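You operate a simulated robot arm through the tools that you are given. There is no shell and no other tool. Be economical: measure what you need, move in short steps, check, and stop when the job is done.

You run a simulated robot arm. Do the job below in one go: nothing can be reset, and whatever is moved stays where it is left.

## Task
Polish the steel step plate and buff it bright.
Fine: grey cloth loaded from the tin marked steel, then the blue cloth; put both back. What is to be rubbed or washed off counts as gone when no trace of it is left.

The check looks at the end state, three seconds after you hand in, the way a careful person would. Anything else that was tipped, shoved, dropped, spilled or broken makes it a failure. Flat cloth is picked up by pressing the open fingertips on it (5 to 10 N) and closing them slowly along it; thin cloth reads only 2 to 8 mm in the jaws.

## Robot
A 7-joint arm with a two-finger parallel gripper, fixed in place. Base frame: the origin is at the foot of the arm, x ahead of it, y to its left, z up; the work surface is at about z = 84. Units: cm, degrees, N and s.
With the tool pointing down near the work surface it reaches from about 24 to 68 cm from the base axis. Its first joint turns from -66.0 to 66.0 degrees. Payload 2.4 kg.
The TCP is the grasp point between the finger pads, 3 cm short of the fingertips. In the tool frame z runs along the fingers and y along their closing line. Largest opening 9.4 cm; finger width 2.8, thickness 1; the body of the gripper, 5 by 9.6 cm, starts 5.5 cm behind the TCP.
Orientation is told as [roll, pitch, yaw] about the base's x, y, z axes, in that order, counted from this pose: with the fingers straight down and closing along the base's y, the tool's x points along the base's -x, its y along +y and its z along -z.

## Interface
- The arm moves only by the tool send_rows. Its argument "moves" is one flat list of numbers, 7 for each row, row after row: the shift along the base's x, y, z in cm, then the turn, a rotation vector about the base's x, y, z in degrees, then the closure, from 0 (fully open) to 1 (shut). In form: [tx, ty, tz, wx, wy, wz, fingers, tx, ty, tz, wx, wy, wz, fingers, ...]. A call has 1 to 12 rows; each row shifts and turns the commanded pose from where the row before left it. A row lasts 0.2 s, in which the tool goes at most 5 cm and 8.6 degrees; a call with a longer step from one row to the next is refused whole, and so is a gripper value outside its range. A pose out of reach is approached as far as the arm can. The call stops where the force on the tool passes 50 N (or 10 N more than at its start, if that is more) or the arm is blocked; 0.2 s more then pass. The fingers move at their own pace (about 15.3 cm/s each) and stop on an object; they squeeze with about 21 N. The grip force told is the motor's: it shows also when the fingers shut on nothing. Time passes only in rows, and 0.2 s behind the last, so rows that do not move let the fingers close. It gives the time, the measured TCP pose, the force on the tool (base axes), the opening and the grip force at its end, in the units of the frame above (readings bear some noise), with the torque about the TCP (base axes, N m) and any sound that the robot's microphone picked up.
- Cameras (640 x 400 px; columns grow to the right, rows downward): "scene" is fixed at [3.58, 46.99, 144.94]; the picture's right is [-0.78, -0.62, 0.00], its down [-0.33, 0.41, -0.85] and it looks along [0.53, -0.67, -0.52] (base axes); focal length 310 px, centre (320, 200). "wrist" rides on the gripper at [7.6, 1.4, -10.2] in the tool frame; the picture's right is [-0.18, 0.98, 0.00], its down [-0.75, -0.14, -0.64] and it looks along [-0.63, -0.12, 0.77] (tool axes); focal length 243 px, centre (320, 200). There is no depth. A picture from a camera that has moved, and an enlarged one, comes with that camera's place and axes in the base frame and with its lens.
- grab_frame(camera): a new picture of that camera. No time passes.
- zoom(camera, box): a new picture of the part [left, top, right, bottom] of that camera's present view, enlarged. No time passes.
- hand_in(): hands the job in; it is judged then, once.

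Go step by step. Nothing tells you positions but the pictures and the camera data: compare them with the known pose of the tool, close in by small moves and look again before you grip or let go. The budget is 120 turns and 76 pictures, counting those below and the enlarged ones. Unless the task says otherwise, let go and move clear before handing in, and close with one line.

The tools are called after "Call:" as name(argument=value, ...) on one line, values as JSON. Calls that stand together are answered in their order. send_rows: Moves the arm, as the interface text tells. Its arguments: {"type":"object","properties":{"moves":{"type":"array"}},"required":["moves"]} The other tools are called the same way: grab_frame (camera) takes a picture; zoom (camera, box) takes an enlarged picture of a part of a camera's view; hand_in () hands the job in.

At the start:

```text
t: 0.0
ee_pos: [40.75, 11.64, 118.64]
ee_rot: [0.0, 0.0, 0.0]
wrist_force: [0.1, -0.8, -0.9]
moment: [-0.02, 0.01, 0.02]
grip_width: 9.41
finger_force: 0.1
```

scene: 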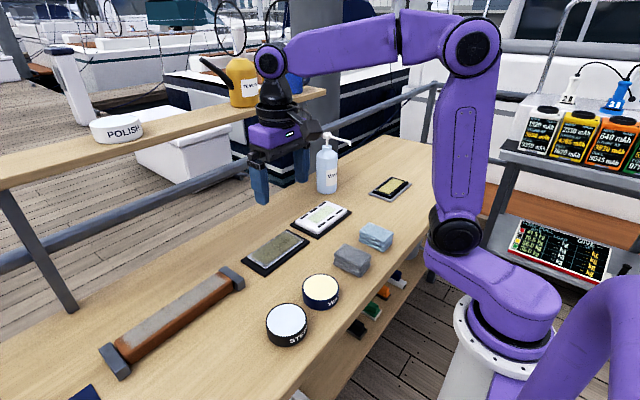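
wrist: 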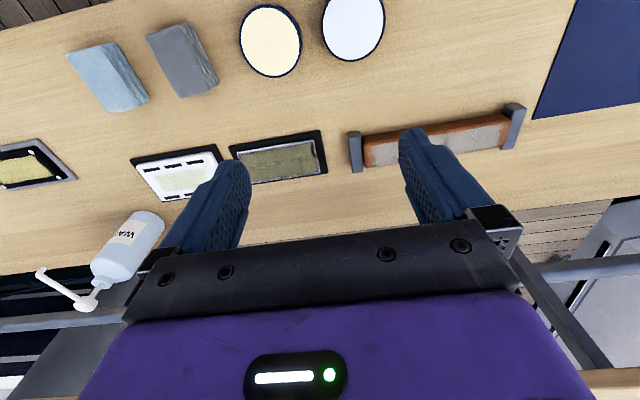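

I see a bench with several plates, a long handled thing, two tins, and a grey and a blue cloth. I'll enlarge the pictures to read labels and find the steel step plate.

Call:
zoom(camera="scene", box=[230, 170, 430, 295])

Call:
zoom(camera="scene", box=[230, 260, 430, 385])

Call:
zoom(camera="wrist", box=[0, 0, 360, 225])

Call:
zoom(camera="wrist", box=[220, 0, 580, 225])

```text
3.20 times, centred on (330, 232) of scene
camera zoom: at [3.58, 46.99, 144.94], right [-0.78, -0.62, 0.0], down [-0.33, 0.41, -0.85], along [0.53, -0.67, -0.52], focal length 993 px, centre (288, 96)
```

zoom: 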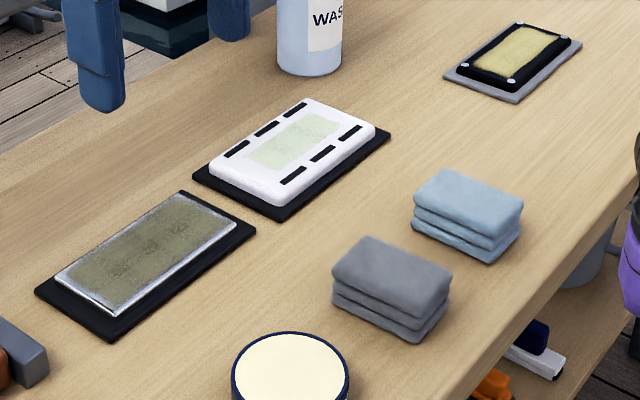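

```text
3.20 times, centred on (330, 322) of scene
camera zoom: at [3.58, 46.99, 144.94], right [-0.78, -0.62, 0.0], down [-0.33, 0.41, -0.85], along [0.53, -0.67, -0.52], focal length 993 px, centre (288, -192)
```

zoom: 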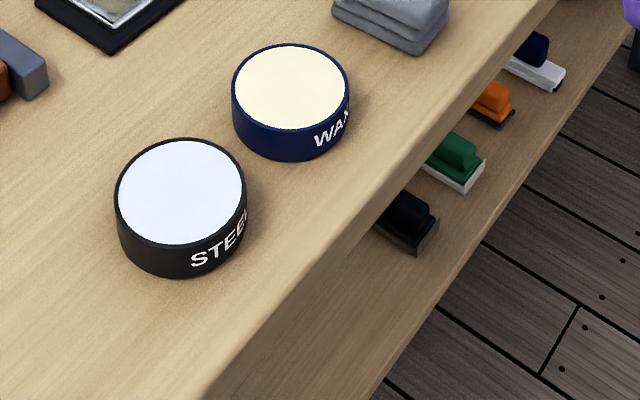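

```text
1.78 times, centred on (180, 112) of wrist
camera zoom: at [33.09, 13.03, 129.13], right [0.18, 0.98, 0.0], down [0.75, -0.14, 0.64], along [0.63, -0.12, -0.77], focal length 431 px, centre (569, 356)
```

zoom: 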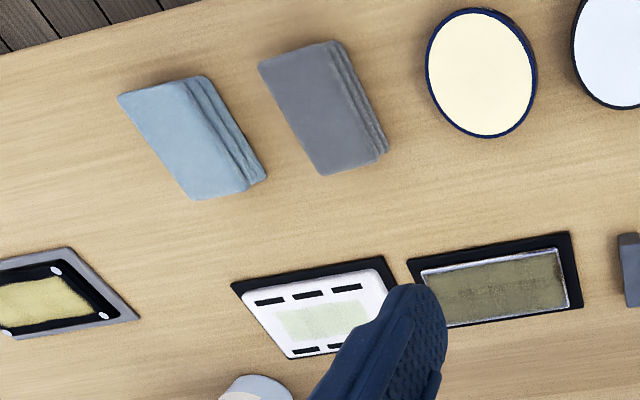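

```text
1.78 times, centred on (400, 112) of wrist
camera zoom: at [33.09, 13.03, 129.13], right [0.18, 0.98, 0.0], down [0.75, -0.14, 0.64], along [0.63, -0.12, -0.77], focal length 431 px, centre (178, 356)
```

zoom: 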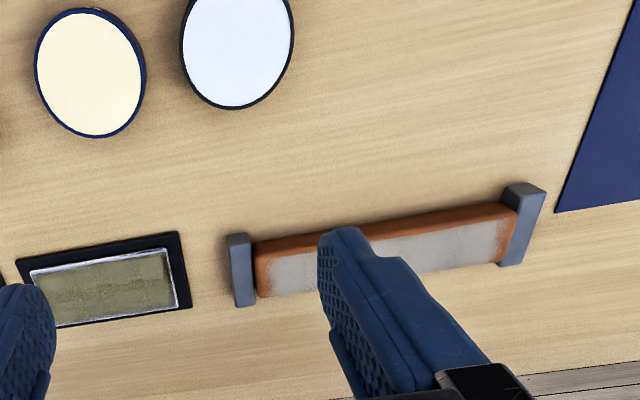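

The steel step plate is the tarnished one on the black mat near (57, 0); the grey cloth is near (37, -10), blue near (37, -22), and the steel tin near (36, 17). I go above the grey cloth and look closely.

Call:
send_rows(moves=[-0.7, -3.6, -2.6, 0, 0, 0, 0, -0.7, -3.6, -2.6, 0, 0, 0, 0, -0.7, -3.6, -2.6, 0, 0, 0, 0, -0.7, -3.6, -2.6, 0, 0, 0, 0, -0.7, -3.6, -2.6, 0, 0, 0, 0, -0.7, -3.6, -2.6, 0, 0, 0, 0, 0, 0, 0, 0, 0, 0, 0])

Call:
grab_frame(camera="wrist")

Call:
grab_frame(camera="scene")

```text
t: 1.6
ee_pos: [36.54, -9.91, 103.03]
ee_rot: [0.0, 0.0, 0.0]
wrist_force: [0.6, 0.4, -0.2]
moment: [-0.01, -0.04, -0.01]
grip_width: 9.4
finger_force: 0.0
```

```text
69 pictures are left
camera wrist: at [28.81, -8.54, 113.53], right [0.18, 0.98, 0.0], down [0.75, -0.14, 0.64], along [0.63, -0.12, -0.77], focal length 243 px, centre (320, 200)
```

wrist: 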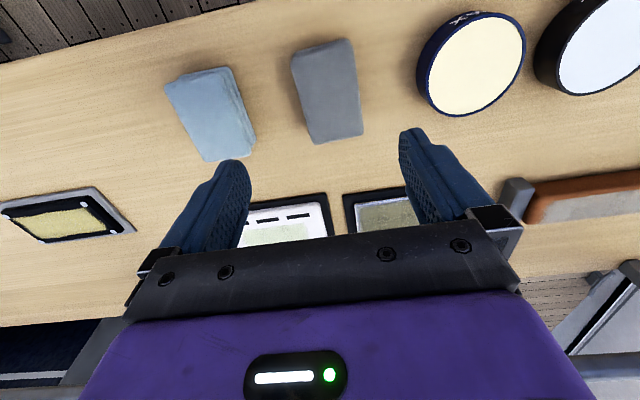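

```text
68 pictures are left
```

scene: 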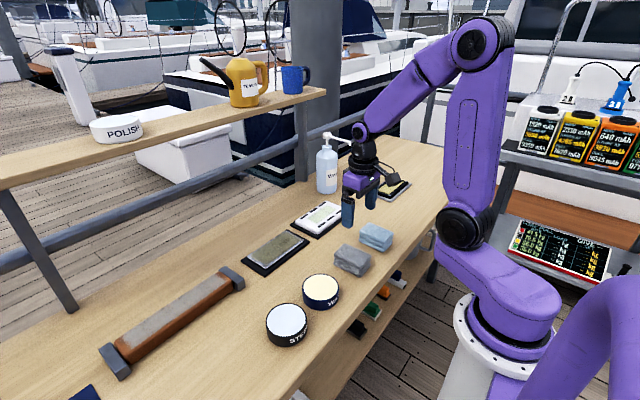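

The grey cloth is about 9.5 cm along x and 6 cm along y, centred near (37.2, -9.1). I centre over it and descend partway to check.

Call:
send_rows(moves=[0.3, 0.4, -3, 0, 0, 0, 0, 0.3, 0.4, -4, 0, 0, 0, 0, 0, 0, -4, 0, 0, 0, 0, 0, 0, 0, 0, 0, 0, 0])

Call:
grab_frame(camera="wrist")

Call:
zoom(camera="scene", box=[290, 200, 418, 280])

```text
t: 2.6
ee_pos: [37.17, -9.22, 92.03]
ee_rot: [0.0, 0.0, 0.0]
wrist_force: [0.4, 0.1, -0.2]
moment: [-0.01, -0.03, 0.02]
grip_width: 9.39
finger_force: 0.1
```

```text
67 pictures are left
camera wrist: at [29.51, -7.79, 102.52], right [0.18, 0.98, 0.0], down [0.75, -0.14, 0.64], along [0.63, -0.12, -0.77], focal length 243 px, centre (320, 200)
```

wrist: 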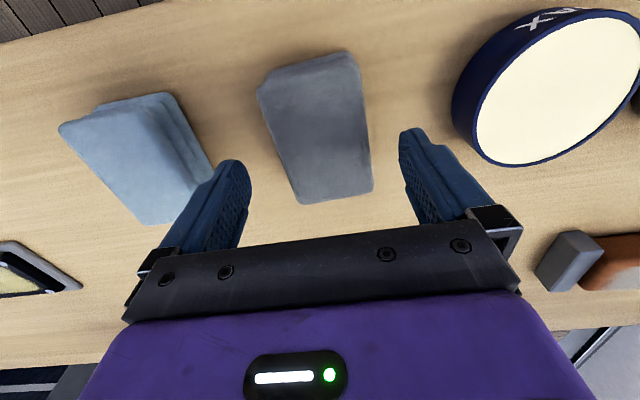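

```text
5.00 times, centred on (354, 240) of scene
camera zoom: at [3.58, 46.99, 144.94], right [-0.78, -0.62, 0.0], down [-0.33, 0.41, -0.85], along [0.53, -0.67, -0.52], focal length 1552 px, centre (150, 0)
```

zoom: 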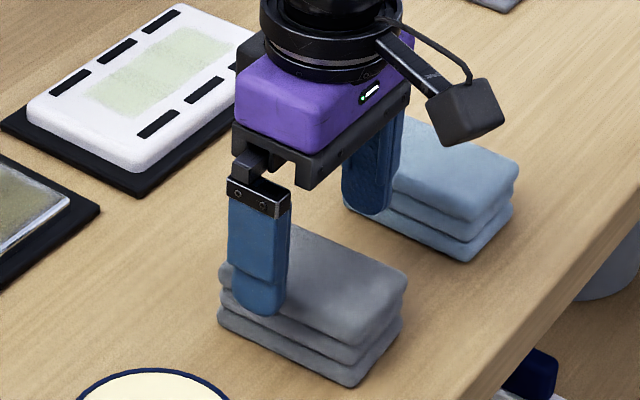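

Alignment is good. I descend so the fingertips are about 1.2 cm above the bench and close on the sides of the folded cloth.

Call:
send_rows(moves=[0, 0, -2, 0, 0, 0, 0, 0, 0, -1.8, 0, 0, 0, 0, 0, 0, 0, 0, 0, 0, 0.2, 0, 0, 0, 0, 0, 0, 0.35, 0, 0, 0, 0, 0, 0, 0.5, 0, 0, 0, 0, 0, 0, 0.7, 0, 0, 0, 0, 0, 0, 1, 0, 0, 0, 0, 0, 0, 1])

Call:
grab_frame(camera="wrist")

Call:
zoom(camera="scene", box=[290, 200, 418, 280])

```text
t: 4.4
ee_pos: [37.14, -9.23, 88.18]
ee_rot: [0.0, 0.0, 0.1]
wrist_force: [-0.7, -0.7, 1.0]
moment: [0.0, 0.03, 0.01]
grip_width: 6.42
finger_force: 21.7
```

```text
65 pictures are left
camera wrist: at [29.5, -7.76, 98.73], right [0.18, 0.98, 0.0], down [0.75, -0.14, 0.64], along [0.63, -0.12, -0.77], focal length 243 px, centre (320, 200)
```

wrist: 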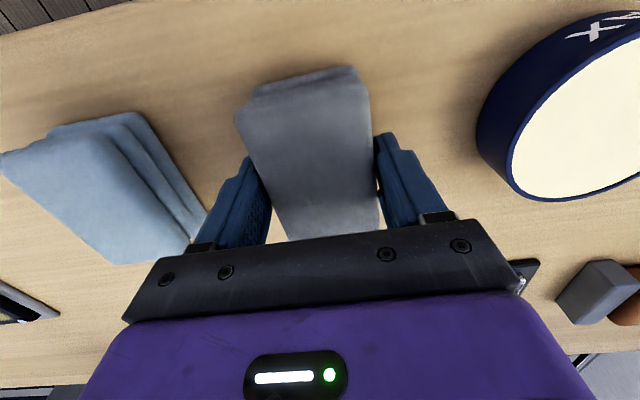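

```text
5.00 times, centred on (354, 240) of scene
camera zoom: at [3.58, 46.99, 144.94], right [-0.78, -0.62, 0.0], down [-0.33, 0.41, -0.85], along [0.53, -0.67, -0.52], focal length 1552 px, centre (150, 0)
```

zoom: 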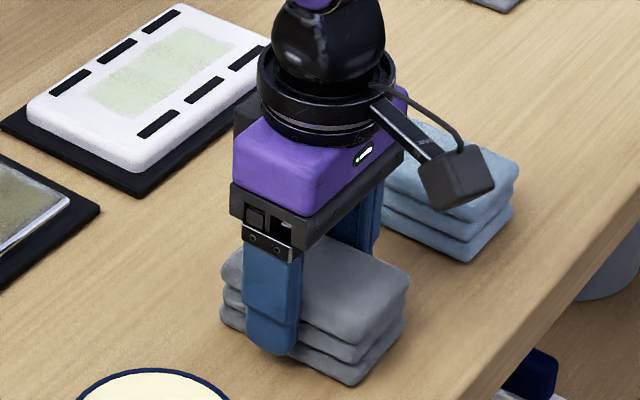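

Gripped at 6.4 cm wide like a firm pad. I lift it and carry it over toward the steel tin.

Call:
send_rows(moves=[0, 0, 3, 0, 0, 0, 1, 0, 0, 4, 0, 0, 0, 1, 0, 0, 4, 0, 0, 0, 1, 0, 3.5, 2, 0, 0, 0, 1, 0, 4.5, 0, 0, 0, 0, 1, 0, 4.5, 0, 0, 0, 0, 1, 0, 4.5, 0, 0, 0, 0, 1, 0, 4.5, 0, 0, 0, 0, 1, -0.5, 4.5, 0, 0, 0, 0, 1, 0, 0, 0, 0, 0, 0, 1])

Call:
grab_frame(camera="wrist")

Call:
grab_frame(camera="scene")

```text
t: 6.6
ee_pos: [36.63, 16.86, 101.32]
ee_rot: [0.0, 0.0, 0.0]
wrist_force: [1.0, -0.4, -0.7]
moment: [0.01, 0.02, 0.01]
grip_width: 0.01
finger_force: 20.7
```

```text
63 pictures are left
camera wrist: at [29.04, 18.32, 111.67], right [0.18, 0.98, 0.0], down [0.75, -0.14, 0.64], along [0.63, -0.12, -0.77], focal length 243 px, centre (320, 200)
```

wrist: 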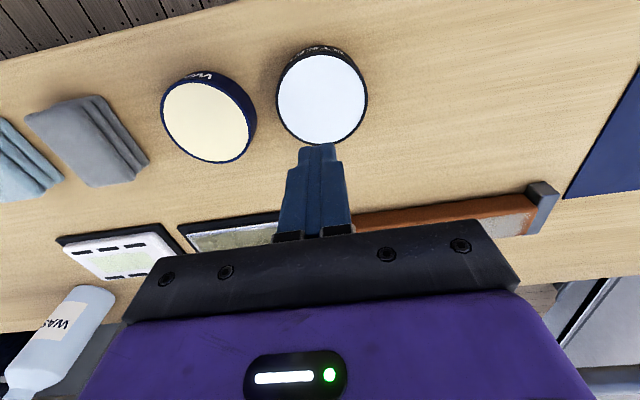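

```text
62 pictures are left
```

scene: 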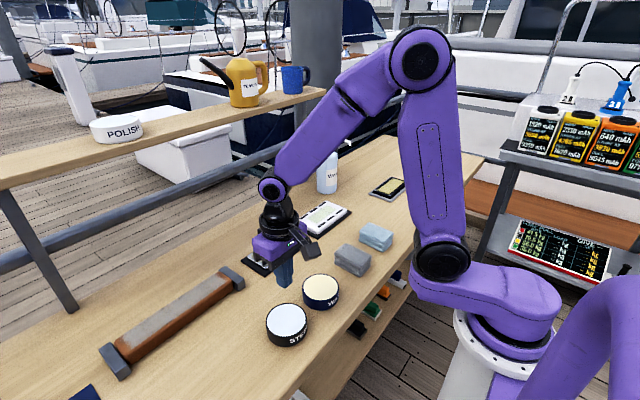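

The cloth slipped out of a side grip and stays on the bench; I'll go back and pinch it from the top as described, with fingers part open, pressing then closing slowly.

Call:
send_rows(moves=[0.5, -4.5, 0, 0, 0, 0, 0.6, 0, -4.5, 0, 0, 0, 0, 0.6, 0, -4.5, 0, 0, 0, 0, 0.6, 0, -4.5, 0, 0, 0, 0, 0.6, 0, -4.5, 0, 0, 0, 0, 0.6, 0, -3.5, -3, 0, 0, 0, 0.6, 0, 0, -4, 0, 0, 0, 0.6, 0, 0, -2, 0, 0, 0, 0.6, 0, 0, 0, 0, 0, 0, 0.6])

Call:
grab_frame(camera="wrist")

Call:
zoom(camera="scene", box=[290, 200, 418, 280])

```text
t: 8.6
ee_pos: [37.1, -9.21, 92.25]
ee_rot: [0.0, 0.1, 0.0]
wrist_force: [-0.2, 0.8, -0.3]
moment: [-0.02, 0.0, -0.02]
grip_width: 3.74
finger_force: 0.0
```

```text
61 pictures are left
camera wrist: at [29.39, -7.86, 102.69], right [0.18, 0.98, 0.0], down [0.75, -0.14, 0.64], along [0.63, -0.12, -0.77], focal length 243 px, centre (320, 200)
```

wrist: 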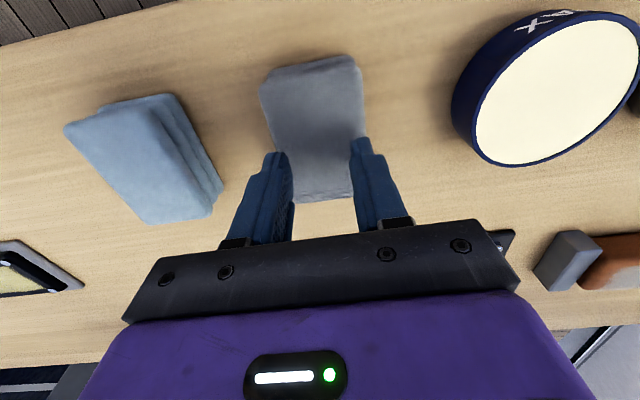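

```text
5.00 times, centred on (354, 240) of scene
camera zoom: at [3.58, 46.99, 144.94], right [-0.78, -0.62, 0.0], down [-0.33, 0.41, -0.85], along [0.53, -0.67, -0.52], focal length 1552 px, centre (150, 0)
```

zoom: 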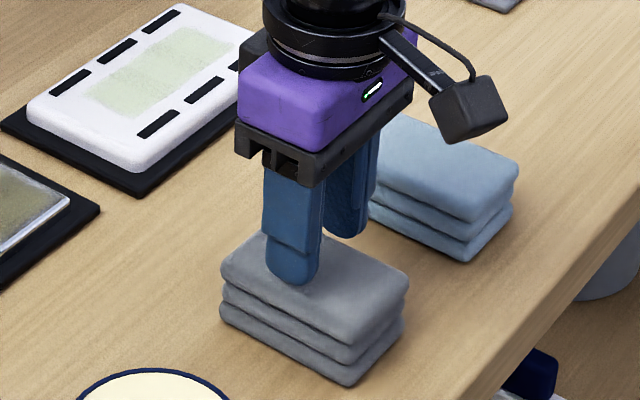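

Centred over the cloth. I lower in small steps to feel for contact.

Call:
send_rows(moves=[0, 0, -0.5, 0, 0, 0, 0.6, 0, 0, -0.5, 0, 0, 0, 0.6])

```text
t: 9.3
ee_pos: [37.15, -9.27, 91.41]
ee_rot: [0.1, 0.0, 0.0]
wrist_force: [-5.3, 1.3, 20.6]
moment: [0.07, 0.23, -0.02]
grip_width: 3.76
finger_force: 0.2
stopped in row 2: the force on the tool passed its limit at 53 N (the readings are from after the stop); the commanded pose is now the measured one
```

Contact at about z = 91.5, and it is stiff. I ease up a touch to get 5–10 N.

Call:
send_rows(moves=[0, 0, 0.07, 0, 0, 0, 0.6])

```text
t: 9.7
ee_pos: [37.09, -9.15, 91.51]
ee_rot: [-0.1, 0.0, 0.0]
wrist_force: [-4.1, 2.4, 9.1]
moment: [0.06, 0.1, 0.01]
grip_width: 3.77
finger_force: 0.1
```

Pressing about 9 N; now I close slowly along the cloth.

Call:
send_rows(moves=[0, 0, 0, 0, 0, 0, 0.64, 0, 0, 0, 0, 0, 0, 0.68, 0, 0, 0, 0, 0, 0, 0.72, 0, 0, 0, 0, 0, 0, 0.76, 0, 0, 0, 0, 0, 0, 0.8, 0, 0, 0, 0, 0, 0, 0.84, 0, 0, 0, 0, 0, 0, 0.88, 0, 0, 0, 0, 0, 0, 0.92, 0, 0, 0, 0, 0, 0, 0.96, 0, 0, 0, 0, 0, 0, 1, 0, 0, 0, 0, 0, 0, 1])

Call:
zoom(camera="scene", box=[290, 200, 418, 280])

```text
t: 12.1
ee_pos: [37.14, -9.33, 91.59]
ee_rot: [0.0, -0.1, 0.0]
wrist_force: [0.0, 0.2, 4.3]
moment: [-0.01, 0.03, 0.03]
grip_width: 0.02
finger_force: 20.9
```

```text
5.00 times, centred on (354, 240) of scene
camera zoom: at [3.58, 46.99, 144.94], right [-0.78, -0.62, 0.0], down [-0.33, 0.41, -0.85], along [0.53, -0.67, -0.52], focal length 1552 px, centre (150, 0)
```

zoom: 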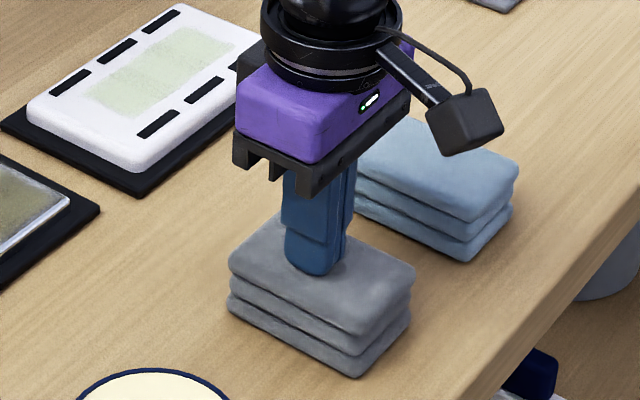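

The fingers shut on nothing, so the folded pad doesn't pinch from the top; it only shifted a little. I rise, look, and retry the side grip with a slow lift.

Call:
send_rows(moves=[0, 0, 1, 0, 0, 0, 1, 0, 0, 1.5, 0, 0, 0, 0.5, 0, 0, 0, 0, 0, 0, 0, 0, 0, 0, 0, 0, 0, 0])

Call:
grab_frame(camera="wrist")

```text
t: 13.1
ee_pos: [37.21, -9.23, 94.0]
ee_rot: [0.0, -0.1, 0.1]
wrist_force: [-0.8, 0.1, 0.6]
moment: [0.01, 0.01, 0.01]
grip_width: 9.37
finger_force: 0.1
```

```text
58 pictures are left
camera wrist: at [29.49, -7.86, 104.41], right [0.18, 0.98, 0.0], down [0.75, -0.14, 0.64], along [0.63, -0.12, -0.77], focal length 243 px, centre (320, 200)
```

wrist: 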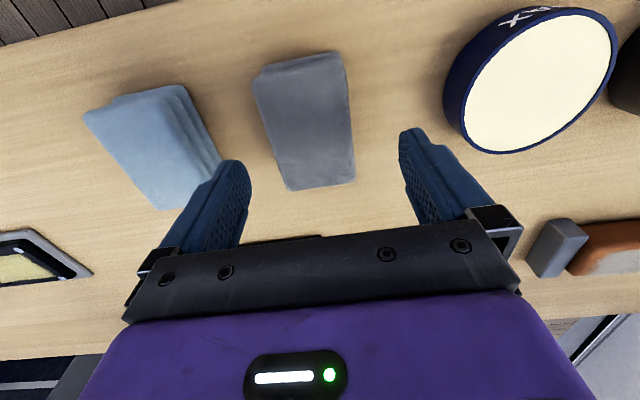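

The cloth centre is now about y = -9.9, 4.4 cm tall. I recentre, straddle it a bit deeper, and close gently.

Call:
send_rows(moves=[0, -0.65, -2, 0, 0, 0, 0, 0, 0, -2.4, 0, 0, 0, 0, 0, 0, -2, 0, 0, 0, 0, 0, 0, 0, 0, 0, 0, 0.2, 0, 0, 0, 0, 0, 0, 0.26, 0, 0, 0, 0, 0, 0, 0.3, 0, 0, 0, 0, 0, 0, 0.34, 0, 0, 0, 0, 0, 0, 0.4, 0, 0, 0, 0, 0, 0, 0.6, 0, 0, 0, 0, 0, 0, 1, 0, 0, 0, 0, 0, 0, 1])

Call:
send_rows(moves=[0, 0, 0.2, 0, 0, 0, 1, 0, 0, 0.2, 0, 0, 0, 1, 0, 0, 0.3, 0, 0, 0, 1, 0, 0, 0.3, 0, 0, 0, 1, 0, 0, 0.3, 0, 0, 0, 1])

Call:
grab_frame(camera="wrist")

Call:
zoom(camera="scene", box=[290, 200, 418, 280])

```text
t: 15.5
ee_pos: [37.18, -9.92, 87.54]
ee_rot: [0.0, -0.1, 0.0]
wrist_force: [0.4, 0.1, -0.4]
moment: [0.03, 0.02, -0.03]
grip_width: 6.36
finger_force: 21.2
```

```text
t: 16.7
ee_pos: [37.18, -9.9, 88.82]
ee_rot: [0.0, 0.0, 0.0]
wrist_force: [-0.8, 0.6, 0.0]
moment: [0.0, 0.01, 0.01]
grip_width: 6.37
finger_force: 21.4
```

```text
57 pictures are left
camera wrist: at [29.49, -8.48, 99.33], right [0.18, 0.98, 0.0], down [0.75, -0.14, 0.64], along [0.63, -0.12, -0.77], focal length 243 px, centre (320, 200)
```

wrist: 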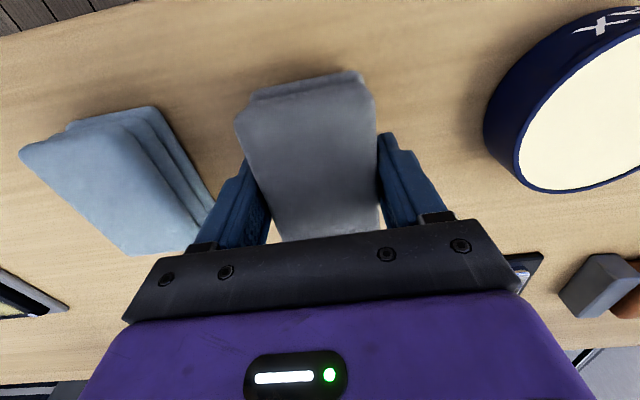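

```text
5.00 times, centred on (354, 240) of scene
camera zoom: at [3.58, 46.99, 144.94], right [-0.78, -0.62, 0.0], down [-0.33, 0.41, -0.85], along [0.53, -0.67, -0.52], focal length 1552 px, centre (150, 0)
```

zoom: 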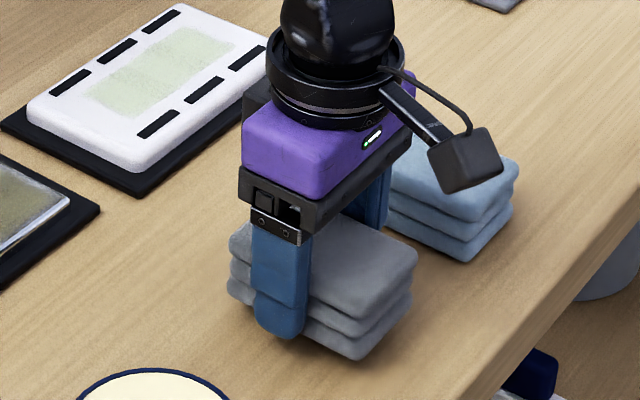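

It is held this time and rises with the fingers. I continue lifting gently.

Call:
send_rows(moves=[0, 0, 0.4, 0, 0, 0, 1, 0, 0, 0.6, 0, 0, 0, 1, 0, 0, 0.8, 0, 0, 0, 1, 0, 0, 1, 0, 0, 0, 1, 0, 0, 1, 0, 0, 0, 1, 0, 0, 1, 0, 0, 0, 1, 0, 0, 1, 0, 0, 0, 1, 0, 0, 1, 0, 0, 0, 1, 0, 0, 0.8, 0, 0, 0, 1, 0, 0, 0.5, 0, 0, 0, 1, 0, 0, 0.2, 0, 0, 0, 1])

Call:
grab_frame(camera="scene")

```text
t: 19.1
ee_pos: [37.29, -9.99, 97.13]
ee_rot: [0.0, -0.1, 0.0]
wrist_force: [-0.7, 0.1, -0.9]
moment: [0.02, -0.02, -0.01]
grip_width: 6.37
finger_force: 20.9
```

```text
55 pictures are left
```

scene: 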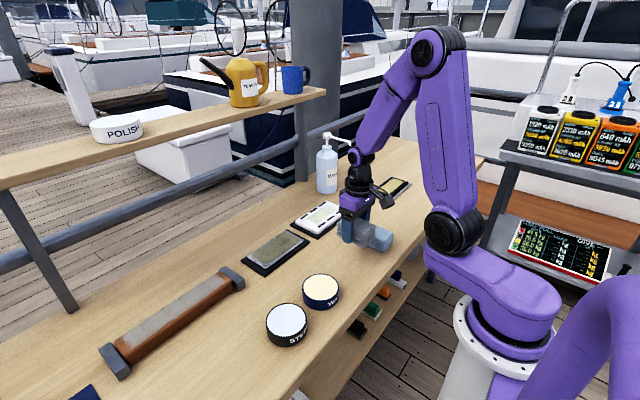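

The cloth is in the air. I carry it with ramped steps to above the steel tin at (36.2, 17.1).

Call:
send_rows(moves=[-0.1, 0.6, 0, 0, 0, 0, 1, -0.1, 1.2, 0, 0, 0, 0, 1, -0.1, 2, 0, 0, 0, 0, 1, -0.1, 2.7, 0, 0, 0, 0, 1, -0.1, 3, 0, 0, 0, 0, 1, -0.1, 3, 0, 0, 0, 0, 1, -0.1, 3, 0, 0, 0, 0, 1, -0.1, 3, 0, 0, 0, 0, 1, -0.1, 3, 0, 0, 0, 0, 1, -0.1, 2.6, 0, 0, 0, 0, 1, -0.1, 2, 0, 0, 0, 0, 1, 0, 0.9, 0, 0, 0, 0, 1])

Call:
grab_frame(camera="wrist")

Call:
zoom(camera="scene", box=[230, 250, 390, 350])

```text
t: 21.7
ee_pos: [36.09, 17.18, 97.12]
ee_rot: [0.0, -0.1, 0.0]
wrist_force: [-0.1, -0.2, -0.4]
moment: [0.02, -0.01, -0.01]
grip_width: 6.39
finger_force: 21.1
```

```text
54 pictures are left
camera wrist: at [28.42, 18.58, 107.61], right [0.18, 0.98, 0.0], down [0.75, -0.14, 0.64], along [0.63, -0.12, -0.77], focal length 243 px, centre (320, 200)
```

wrist: 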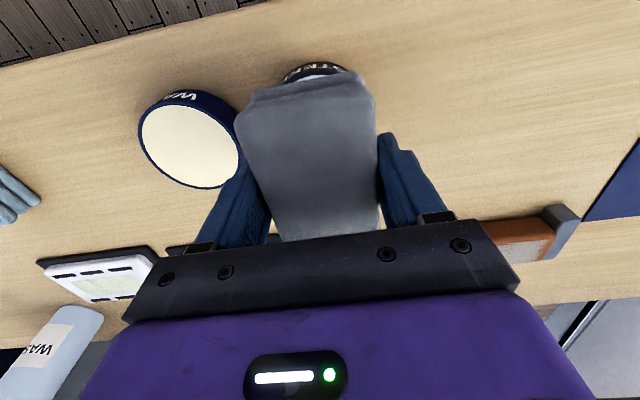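

```text
4.00 times, centred on (310, 300) of scene
camera zoom: at [3.58, 46.99, 144.94], right [-0.78, -0.62, 0.0], down [-0.33, 0.41, -0.85], along [0.53, -0.67, -0.52], focal length 1242 px, centre (360, -200)
```

zoom: 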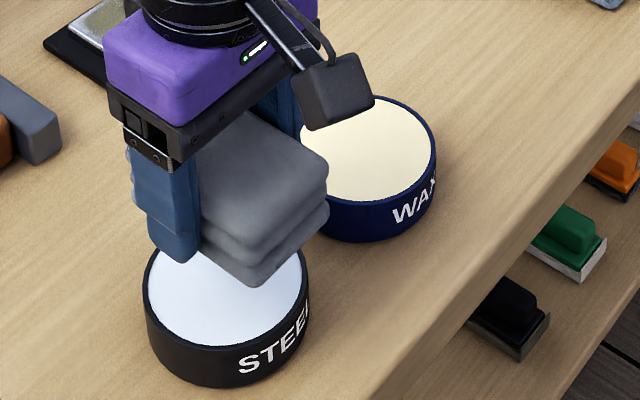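

The cloth is right above the steel tin. I descend, slowing near contact.

Call:
send_rows(moves=[0, 0, -0.6, 0, 0, 0, 1, 0, 0, -1.2, 0, 0, 0, 1, 0, 0, -1.4, 0, 0, 0, 1, 0, 0, -1, 0, 0, 0, 1, 0, 0, -0.5, 0, 0, 0, 1, 0, 0, -0.3, 0, 0, 0, 1])

Call:
zoom(camera="scene", box=[230, 250, 390, 350])

```text
t: 23.1
ee_pos: [36.1, 17.15, 92.21]
ee_rot: [0.0, -0.1, 0.0]
wrist_force: [-0.9, -0.3, -0.2]
moment: [-0.04, -0.03, 0.0]
grip_width: 6.37
finger_force: 21.3
```

```text
4.00 times, centred on (310, 300) of scene
camera zoom: at [3.58, 46.99, 144.94], right [-0.78, -0.62, 0.0], down [-0.33, 0.41, -0.85], along [0.53, -0.67, -0.52], focal length 1242 px, centre (360, -200)
```

zoom: 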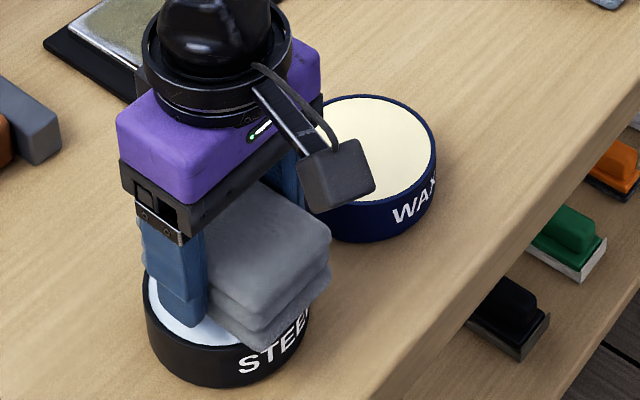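

No contact yet. Continuing in small steps.

Call:
send_rows(moves=[0, 0, -0.25, 0, 0, 0, 1, 0, 0, -0.25, 0, 0, 0, 1, 0, 0, -0.2, 0, 0, 0, 1, 0, 0, 0, 0, 0, 0, 1])

```text
t: 24.1
ee_pos: [36.02, 17.06, 91.57]
ee_rot: [0.0, -0.1, 0.0]
wrist_force: [0.2, -0.3, -1.0]
moment: [-0.01, 0.01, 0.02]
grip_width: 6.37
finger_force: 21.0
```

Call:
send_rows(moves=[0, 0, -0.15, 0, 0, 0, 1, 0, 0, -0.15, 0, 0, 0, 1, 0, 0, 0, 0, 0, 0, 1])

```text
t: 24.9
ee_pos: [36.12, 17.07, 91.13]
ee_rot: [0.0, -0.2, 0.0]
wrist_force: [-0.6, 0.5, -0.9]
moment: [0.02, 0.01, -0.02]
grip_width: 6.36
finger_force: 21.0
```

No contact yet; still stepping down.

Call:
send_rows(moves=[0, 0, -0.15, 0, 0, 0, 1, 0, 0, -0.15, 0, 0, 0, 1, 0, 0, 0, 0, 0, 0, 1])

```text
t: 25.7
ee_pos: [35.96, 17.19, 90.98]
ee_rot: [0.0, -0.2, -0.1]
wrist_force: [-3.0, -0.1, 30.3]
moment: [-0.04, -0.02, -0.03]
grip_width: 6.38
finger_force: 20.9
```

Contact at about z = 91.1 with 30 N. I ease to a light press, hold briefly, then lift and look.

Call:
send_rows(moves=[0, 0, 0.12, 0, 0, 0, 1, 0, 0, 0, 0, 0, 0, 1, 0, 0, 0, 0, 0, 0, 1])

Call:
zoom(camera="scene", box=[230, 250, 390, 350])

```text
t: 26.5
ee_pos: [36.07, 17.16, 91.0]
ee_rot: [-0.1, 0.0, 0.0]
wrist_force: [0.0, -0.6, -0.5]
moment: [-0.03, -0.02, 0.02]
grip_width: 6.36
finger_force: 21.0
```

```text
4.00 times, centred on (310, 300) of scene
camera zoom: at [3.58, 46.99, 144.94], right [-0.78, -0.62, 0.0], down [-0.33, 0.41, -0.85], along [0.53, -0.67, -0.52], focal length 1242 px, centre (360, -200)
```

zoom: 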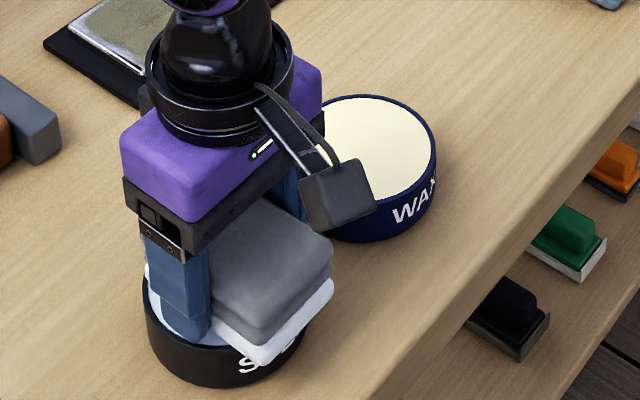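

The underside of the cloth is now white: loaded. I lift it and carry it above the step plate, centred near (57.4, 0).

Call:
send_rows(moves=[0, 0, 0.2, 0, 0, 0, 1, 0, 0, 0.5, 0, 0, 0, 1, 0, 0, 0.9, 0, 0, 0, 1, 0, 0, 1.2, 0, 0, 0, 1, 0, 0, 1.2, 0, 0, 0, 1, 0, 0, 1.0, 0, 0, 0, 1, 0, 0, 0.6, 0, 0, 0, 1, 0, 0, 0.3, 0, 0, 0, 1])

Call:
send_rows(moves=[0.65, -0.5, 0, 0, 0, 0, 1, 1.3, -1, 0, 0, 0, 0, 1, 2.15, -1.7, 0, 0, 0, 0, 1, 2.37, -1.9, 0, 0, 0, 0, 1, 2.37, -1.9, 0, 0, 0, 0, 1, 2.37, -1.9, 0, 0, 0, 0, 1, 2.37, -1.9, 0, 0, 0, 0, 1, 2.37, -1.9, 0, 0, 0, 0, 1, 2.15, -1.7, 0, 0, 0, 0, 1, 1.7, -1.4, 0, 0, 0, 0, 1, 1.1, -0.9, 0, 0, 0, 0, 1, 0.6, -0.5, 0, 0, 0, 0, 1])

Call:
grab_frame(camera="wrist")

Call:
zoom(camera="scene", box=[200, 180, 360, 280])

```text
t: 28.3
ee_pos: [36.08, 17.1, 96.93]
ee_rot: [0.0, -0.1, 0.0]
wrist_force: [-0.5, -0.5, -0.7]
moment: [0.02, -0.01, -0.02]
grip_width: 6.37
finger_force: 21.4
```

```text
t: 30.9
ee_pos: [57.5, -0.16, 96.93]
ee_rot: [0.0, -0.1, 0.0]
wrist_force: [-0.7, 0.6, -0.5]
moment: [0.02, 0.0, -0.04]
grip_width: 6.36
finger_force: 20.7
```

```text
50 pictures are left
camera wrist: at [49.9, 1.33, 107.37], right [0.18, 0.98, 0.0], down [0.75, -0.14, 0.64], along [0.63, -0.12, -0.77], focal length 243 px, centre (320, 200)
```

wrist: 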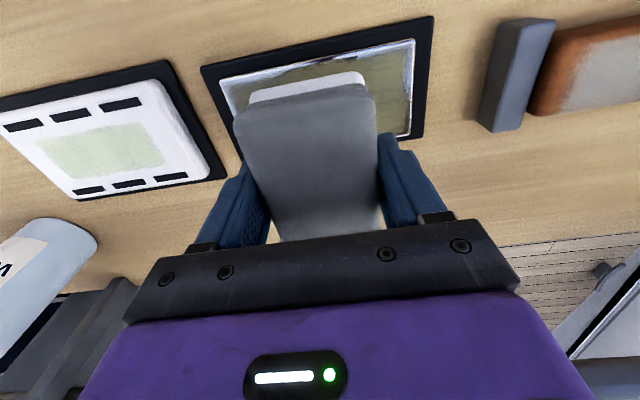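

```text
4.00 times, centred on (280, 230) of scene
camera zoom: at [3.58, 46.99, 144.94], right [-0.78, -0.62, 0.0], down [-0.33, 0.41, -0.85], along [0.53, -0.67, -0.52], focal length 1242 px, centre (480, 80)
```

zoom: 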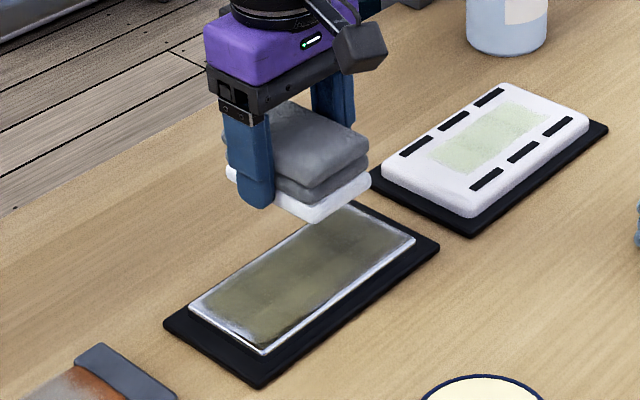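

Plate spans x 53.5–61.6, y -7.8–7.8, and the cloth is centred over it. I descend toward it.

Call:
send_rows(moves=[0, 0, -0.6, 0, 0, 0, 1, 0, 0, -1.2, 0, 0, 0, 1, 0, 0, -1.6, 0, 0, 0, 1, 0, 0, -1.6, 0, 0, 0, 1, 0, 0, -1, 0, 0, 0, 1, 0, 0, -0.6, 0, 0, 0, 1, 0, 0, -0.3, 0, 0, 0, 1, 0, 0, -0.2, 0, 0, 0, 1, 0, 0, 0, 0, 0, 0, 1])

Call:
zoom(camera="scene", box=[200, 180, 360, 280])

```text
t: 32.9
ee_pos: [57.54, -0.1, 89.82]
ee_rot: [0.2, -0.1, 0.1]
wrist_force: [0.5, -0.6, 0.4]
moment: [0.0, 0.0, 0.02]
grip_width: 6.39
finger_force: 20.7
```

```text
4.00 times, centred on (280, 230) of scene
camera zoom: at [3.58, 46.99, 144.94], right [-0.78, -0.62, 0.0], down [-0.33, 0.41, -0.85], along [0.53, -0.67, -0.52], focal length 1242 px, centre (480, 80)
```

zoom: 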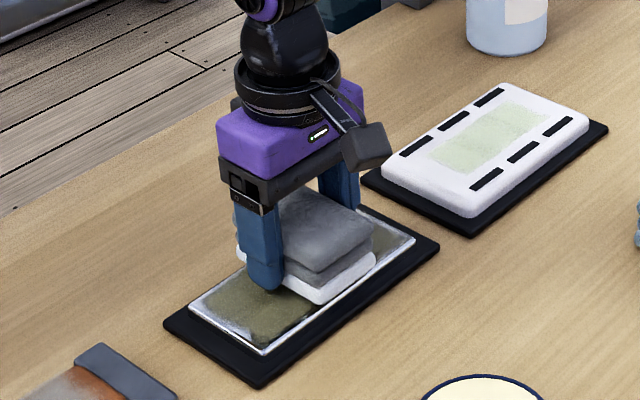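

Call:
send_rows(moves=[0, 0, -0.15, 0, 0, 0, 1, 0, 0, -0.15, 0, 0, 0, 1, 0, 0, 0, 0, 0, 0, 1])

```text
t: 33.7
ee_pos: [57.59, -0.04, 89.55]
ee_rot: [0.0, 0.0, 0.1]
wrist_force: [0.3, -0.4, -1.0]
moment: [-0.02, 0.0, 0.01]
grip_width: 6.35
finger_force: 20.6
```

Still no contact; stepping further.

Call:
send_rows(moves=[0, 0, -0.12, 0, 0, 0, 1, 0, 0, -0.12, 0, 0, 0, 1, 0, 0, 0, 0, 0, 0, 1])

```text
t: 34.5
ee_pos: [57.39, -0.04, 89.26]
ee_rot: [0.0, -0.1, 0.0]
wrist_force: [-0.6, 0.2, 3.1]
moment: [0.02, 0.07, 0.0]
grip_width: 6.38
finger_force: 21.2
```

Light contact at 3 N. I press a little more and try a first short stroke.

Call:
send_rows(moves=[0, 0, -0.05, 0, 0, 0, 1, 0, 0.5, 0, 0, 0, 0, 1, 0, 1, 0, 0, 0, 0, 1, 0, 1, 0, 0, 0, 0, 1, 0, 1, 0, 0, 0, 0, 1, 0, 0.7, 0, 0, 0, 0, 1, 0, 0.5, 0, 0, 0, 0, 1, 0, 0, 0, 0, 0, 0, 1])

Call:
zoom(camera="scene", box=[200, 180, 360, 280])

```text
t: 36.3
ee_pos: [57.51, 4.52, 89.29]
ee_rot: [0.1, -0.2, 0.0]
wrist_force: [1.4, -6.6, 14.2]
moment: [-0.1, -0.04, -0.04]
grip_width: 6.41
finger_force: 20.8
```

```text
4.00 times, centred on (280, 230) of scene
camera zoom: at [3.55, 46.97, 144.95], right [-0.78, -0.62, 0.0], down [-0.32, 0.41, -0.85], along [0.53, -0.67, -0.52], focal length 1242 px, centre (480, 80)
```

zoom: 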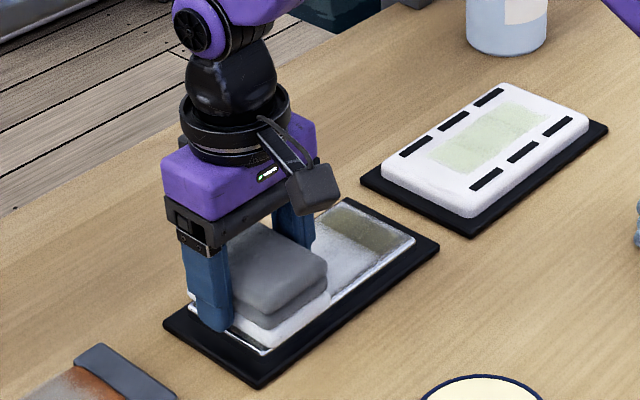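

It works: tarnish is replaced by a white polish film, and the plate stays put. I finish this end and sweep back to the other end.

Call:
send_rows(moves=[0, 0.6, 0.03, 0, 0, 0, 1, 0, 0, 0, 0, 0, 0, 1, 0, -0.5, 0, 0, 0, 0, 1, 0, -1, 0, 0, 0, 0, 1, 0, -1.3, 0, 0, 0, 0, 1, 0, -1.3, 0, 0, 0, 0, 1, 0, -1.3, 0, 0, 0, 0, 1, 0, -1.3, 0, 0, 0, 0, 1, 0, -1.2, 0, 0, 0, 0, 1, 0, -1, 0, 0, 0, 0, 1, 0, -0.8, 0, 0, 0, 0, 1, 0, -0.5, 0, 0, 0, 0, 1])

Call:
zoom(camera="scene", box=[200, 180, 360, 280])

```text
t: 38.9
ee_pos: [57.54, -5.06, 89.27]
ee_rot: [0.0, -0.2, 0.0]
wrist_force: [0.4, 5.7, 12.5]
moment: [0.08, -0.03, -0.02]
grip_width: 6.37
finger_force: 20.8
```

```text
4.00 times, centred on (280, 230) of scene
camera zoom: at [3.56, 47.01, 144.93], right [-0.78, -0.62, 0.0], down [-0.33, 0.41, -0.85], along [0.53, -0.67, -0.52], focal length 1242 px, centre (480, 80)
```

zoom: 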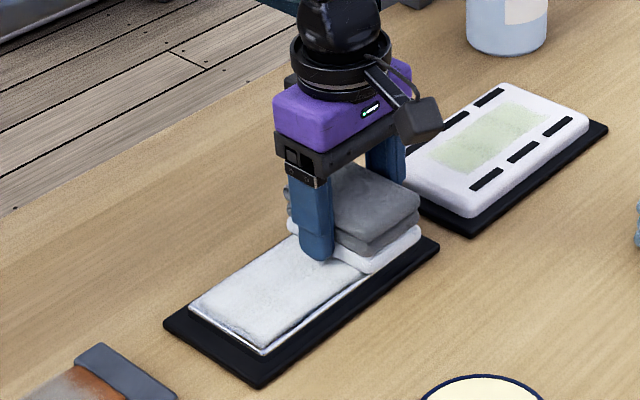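

Nearly everything is filmed over. I do one more round with small x offsets (toward base, then away) to catch both long edges.

Call:
send_rows(moves=[-0.7, 0, 0, 0, 0, 0, 1, 0, 0.6, 0, 0, 0, 0, 1, 0, 1.2, 0, 0, 0, 0, 1, 0, 1.4, 0, 0, 0, 0, 1, 0, 1.4, 0, 0, 0, 0, 1, 0, 1.4, 0, 0, 0, 0, 1, 0, 1.4, 0, 0, 0, 0, 1, 0, 1.2, 0, 0, 0, 0, 1, 0, 0.9, 0, 0, 0, 0, 1, 0, 0.6, 0, 0, 0, 0, 1])

Call:
send_rows(moves=[0.7, 0, 0, 0, 0, 0, 1, 0.7, 0, 0, 0, 0, 0, 1, 0, -0.6, 0, 0, 0, 0, 1, 0, -1.2, 0, 0, 0, 0, 1, 0, -1.4, 0, 0, 0, 0, 1, 0, -1.4, 0, 0, 0, 0, 1, 0, -1.4, 0, 0, 0, 0, 1, 0, -1.4, 0, 0, 0, 0, 1, 0, -1.2, 0, 0, 0, 0, 1, 0, -0.9, 0, 0, 0, 0, 1, 0, -0.6, 0, 0, 0, 0, 1])

Call:
send_rows(moves=[0, 0, 0.2, 0, 0, 0, 1, 0, 0.5, 0.6, 0, 0, 0, 1, 0, 0.5, 1, 0, 0, 0, 1, 0, 0, 1.4, 0, 0, 0, 1, 0, 0, 1.4, 0, 0, 0, 1, 0, 0, 1.4, 0, 0, 0, 1, 0, 0, 1, 0, 0, 0, 1, 0, 0, 0.6, 0, 0, 0, 1, 0, 0, 0.3, 0, 0, 0, 1])

Call:
zoom(camera="scene", box=[200, 180, 360, 280])

```text
t: 41.1
ee_pos: [56.63, 5.14, 89.28]
ee_rot: [-0.1, 0.0, 0.0]
wrist_force: [0.0, -0.8, 1.3]
moment: [0.02, -0.07, 0.0]
grip_width: 6.36
finger_force: 20.7
```

```text
t: 43.5
ee_pos: [58.21, -5.07, 89.13]
ee_rot: [0.0, -0.1, -0.2]
wrist_force: [0.1, 0.7, 1.6]
moment: [-0.01, 0.07, -0.03]
grip_width: 6.38
finger_force: 21.5
```

```text
t: 45.5
ee_pos: [58.29, -3.93, 97.24]
ee_rot: [0.0, -0.1, -0.1]
wrist_force: [0.4, 0.6, -1.0]
moment: [0.0, -0.02, 0.02]
grip_width: 6.37
finger_force: 21.2
```

```text
4.00 times, centred on (280, 230) of scene
camera zoom: at [3.58, 46.99, 144.94], right [-0.78, -0.62, 0.0], down [-0.33, 0.41, -0.85], along [0.53, -0.67, -0.52], focal length 1242 px, centre (480, 80)
```

zoom: 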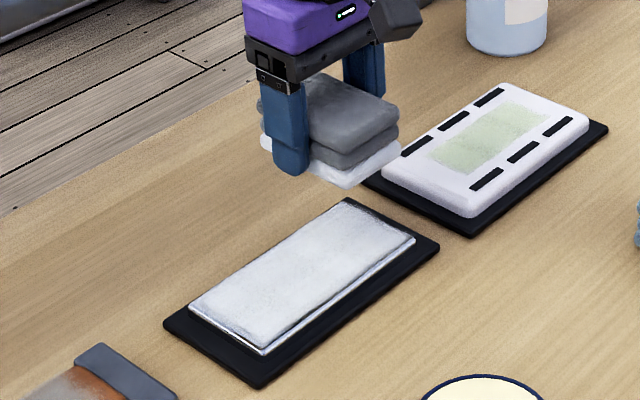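

The plate is covered with the white film. I check closer for any leftover tarnish before putting the grey cloth back.

Call:
zoom(camera="scene", box=[236, 222, 316, 272])

Call:
grab_frame(camera="wrist")

```text
8.00 times, centred on (276, 247) of scene
camera zoom: at [3.58, 46.99, 144.94], right [-0.78, -0.62, 0.0], down [-0.33, 0.41, -0.85], along [0.53, -0.67, -0.52], focal length 2483 px, centre (672, -176)
```

zoom: 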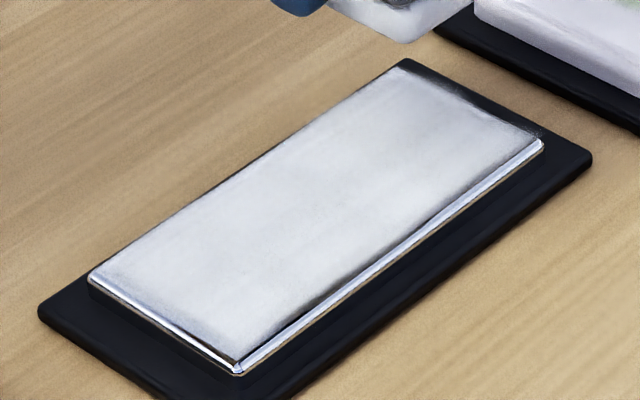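

```text
43 pictures are left
camera wrist: at [50.56, -2.57, 107.59], right [0.18, 0.98, 0.0], down [0.75, -0.14, 0.64], along [0.63, -0.12, -0.77], focal length 243 px, centre (320, 200)
```

wrist: 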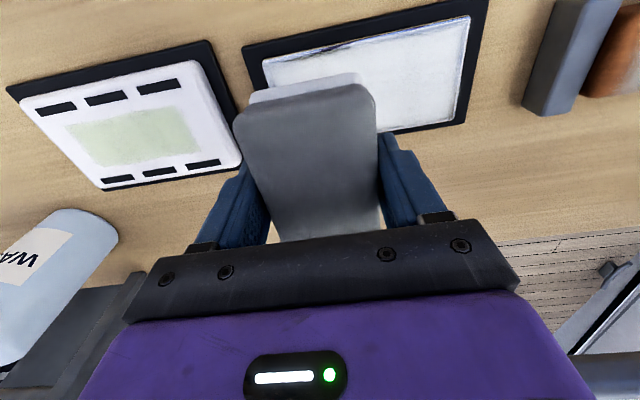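

Call:
zoom(camera="wrist", box=[240, 0, 500, 162])

```text
2.46 times, centred on (370, 81) of wrist
camera zoom: at [50.56, -2.57, 107.59], right [0.18, 0.98, 0.0], down [0.75, -0.14, 0.64], along [0.63, -0.12, -0.77], focal length 597 px, centre (197, 493)
```

zoom: 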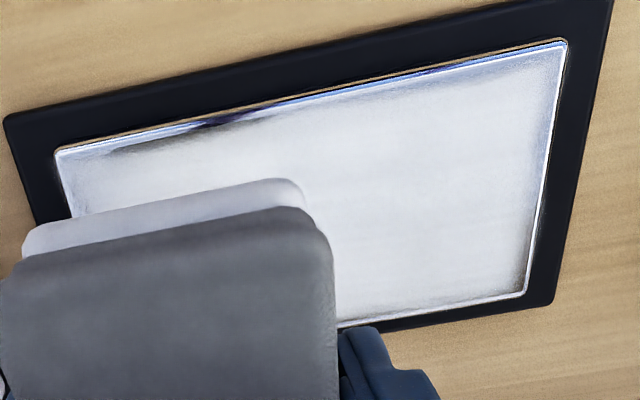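

Faint brownish hints remain at a far corner and the near edge, and the last passes were light. I go down again for one firmer round covering the corners.

Call:
send_rows(moves=[0, 0, -0.6, 0, 0, 0, 1, 0, 0, -1.4, 0, 0, 0, 1, 0, 0, -1.6, 0, 0, 0, 1, 0, 0, -1.6, 0, 0, 0, 1, 0, 0, -1.4, 0, 0, 0, 1, 0, 0, -0.8, 0, 0, 0, 1, 0, 0, -0.4, 0, 0, 0, 1, 0, 0, -0.13, 0, 0, 0, 1, 0, 0, 0, 0, 0, 0, 1])

```text
t: 47.5
ee_pos: [58.23, -4.0, 89.19]
ee_rot: [0.0, 0.0, 0.0]
wrist_force: [0.0, 0.2, 0.2]
moment: [0.0, 0.09, 0.01]
grip_width: 6.36
finger_force: 21.2
```

Call:
send_rows(moves=[0, 0, -0.07, 0, 0, 0, 1, 0, 0, 0, 0, 0, 0, 1])

```text
t: 48.1
ee_pos: [58.28, -3.94, 89.19]
ee_rot: [0.0, -0.1, 0.0]
wrist_force: [-3.6, 0.1, 11.4]
moment: [0.0, 0.2, -0.02]
grip_width: 6.33
finger_force: 21.1
```

Call:
send_rows(moves=[0, -0.8, 0, 0, 0, 0, 1, 0, -0.5, 0, 0, 0, 0, 1, 0, 0.8, 0, 0, 0, 0, 1, 0, 1.4, 0, 0, 0, 0, 1, 0, 1.5, 0, 0, 0, 0, 1, 0, 1.5, 0, 0, 0, 0, 1, 0, 1.5, 0, 0, 0, 0, 1, 0, 1.4, 0, 0, 0, 0, 1, 0, 1.2, 0, 0, 0, 0, 1, 0, 0.8, 0, 0, 0, 0, 1, 0, 0.5, 0, 0, 0, 0, 1])

Call:
send_rows(moves=[-0.7, 0, 0, 0, 0, 0, 1, -0.9, 0, 0, 0, 0, 0, 1, 0, -0.8, 0, 0, 0, 0, 1, 0, -1.4, 0, 0, 0, 0, 1, 0, -1.5, 0, 0, 0, 0, 1, 0, -1.5, 0, 0, 0, 0, 1, 0, -1.5, 0, 0, 0, 0, 1, 0, -1.4, 0, 0, 0, 0, 1, 0, -1.2, 0, 0, 0, 0, 1, 0, -0.8, 0, 0, 0, 0, 1, 0, -0.5, 0, 0, 0, 0, 1])

Call:
send_rows(moves=[0.9, 0, 0, 0, 0, 0, 1, 0, 0, 0.3, 0, 0, 0, 1, 0, 0, 0.7, 0, 0, 0, 1, 0, 0, 1.2, 0, 0, 0, 1, 0, 0, 1.4, 0, 0, 0, 1, 0, 0, 1.4, 0, 0, 0, 1, 0, 0, 1.4, 0, 0, 0, 1, 0, 0, 1, 0, 0, 0, 1, 0, 0, 0.6, 0, 0, 0, 1, 0, 0, 0.3, 0, 0, 0, 1])

Call:
zoom(camera="scene", box=[236, 202, 332, 272])

Call:
zoom(camera="wrist", box=[240, 0, 540, 187])

```text
t: 50.5
ee_pos: [58.33, 5.26, 89.2]
ee_rot: [0.0, -0.3, -0.1]
wrist_force: [0.1, -12.9, 26.7]
moment: [-0.2, -0.06, 0.0]
grip_width: 6.38
finger_force: 20.8
```

```text
t: 52.9
ee_pos: [56.55, -5.22, 89.18]
ee_rot: [0.0, -0.1, -0.1]
wrist_force: [-0.6, 7.4, 17.2]
moment: [0.13, 0.05, -0.04]
grip_width: 6.38
finger_force: 21.6
```

```text
t: 55.1
ee_pos: [57.46, -5.21, 97.4]
ee_rot: [0.0, -0.1, 0.0]
wrist_force: [-0.6, -0.1, -0.5]
moment: [-0.01, 0.01, 0.01]
grip_width: 6.38
finger_force: 21.5
```

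```text
5.71 times, centred on (284, 237) of scene
camera zoom: at [3.58, 46.99, 144.94], right [-0.78, -0.62, 0.0], down [-0.33, 0.41, -0.85], along [0.53, -0.67, -0.52], focal length 1774 px, centre (526, -11)
```

zoom: 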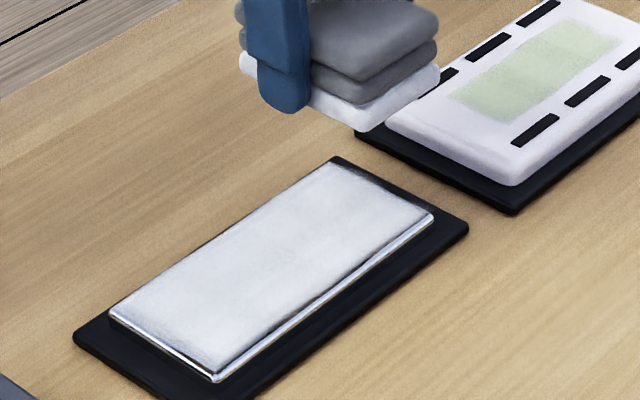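

```text
2.13 times, centred on (390, 94) of wrist
camera zoom: at [49.87, -3.87, 107.88], right [0.18, 0.98, 0.0], down [0.75, -0.14, 0.64], along [0.63, -0.12, -0.77], focal length 518 px, centre (171, 427)
```

zoom: 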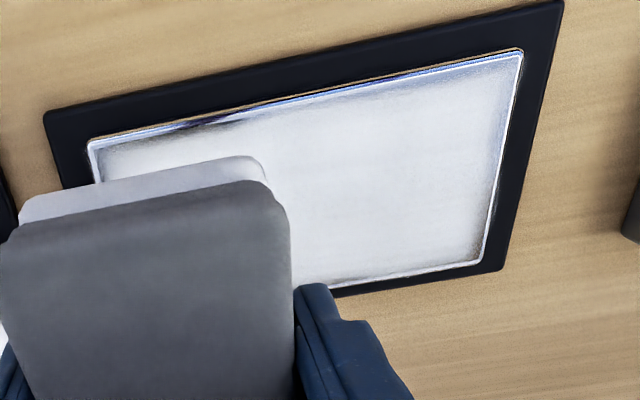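

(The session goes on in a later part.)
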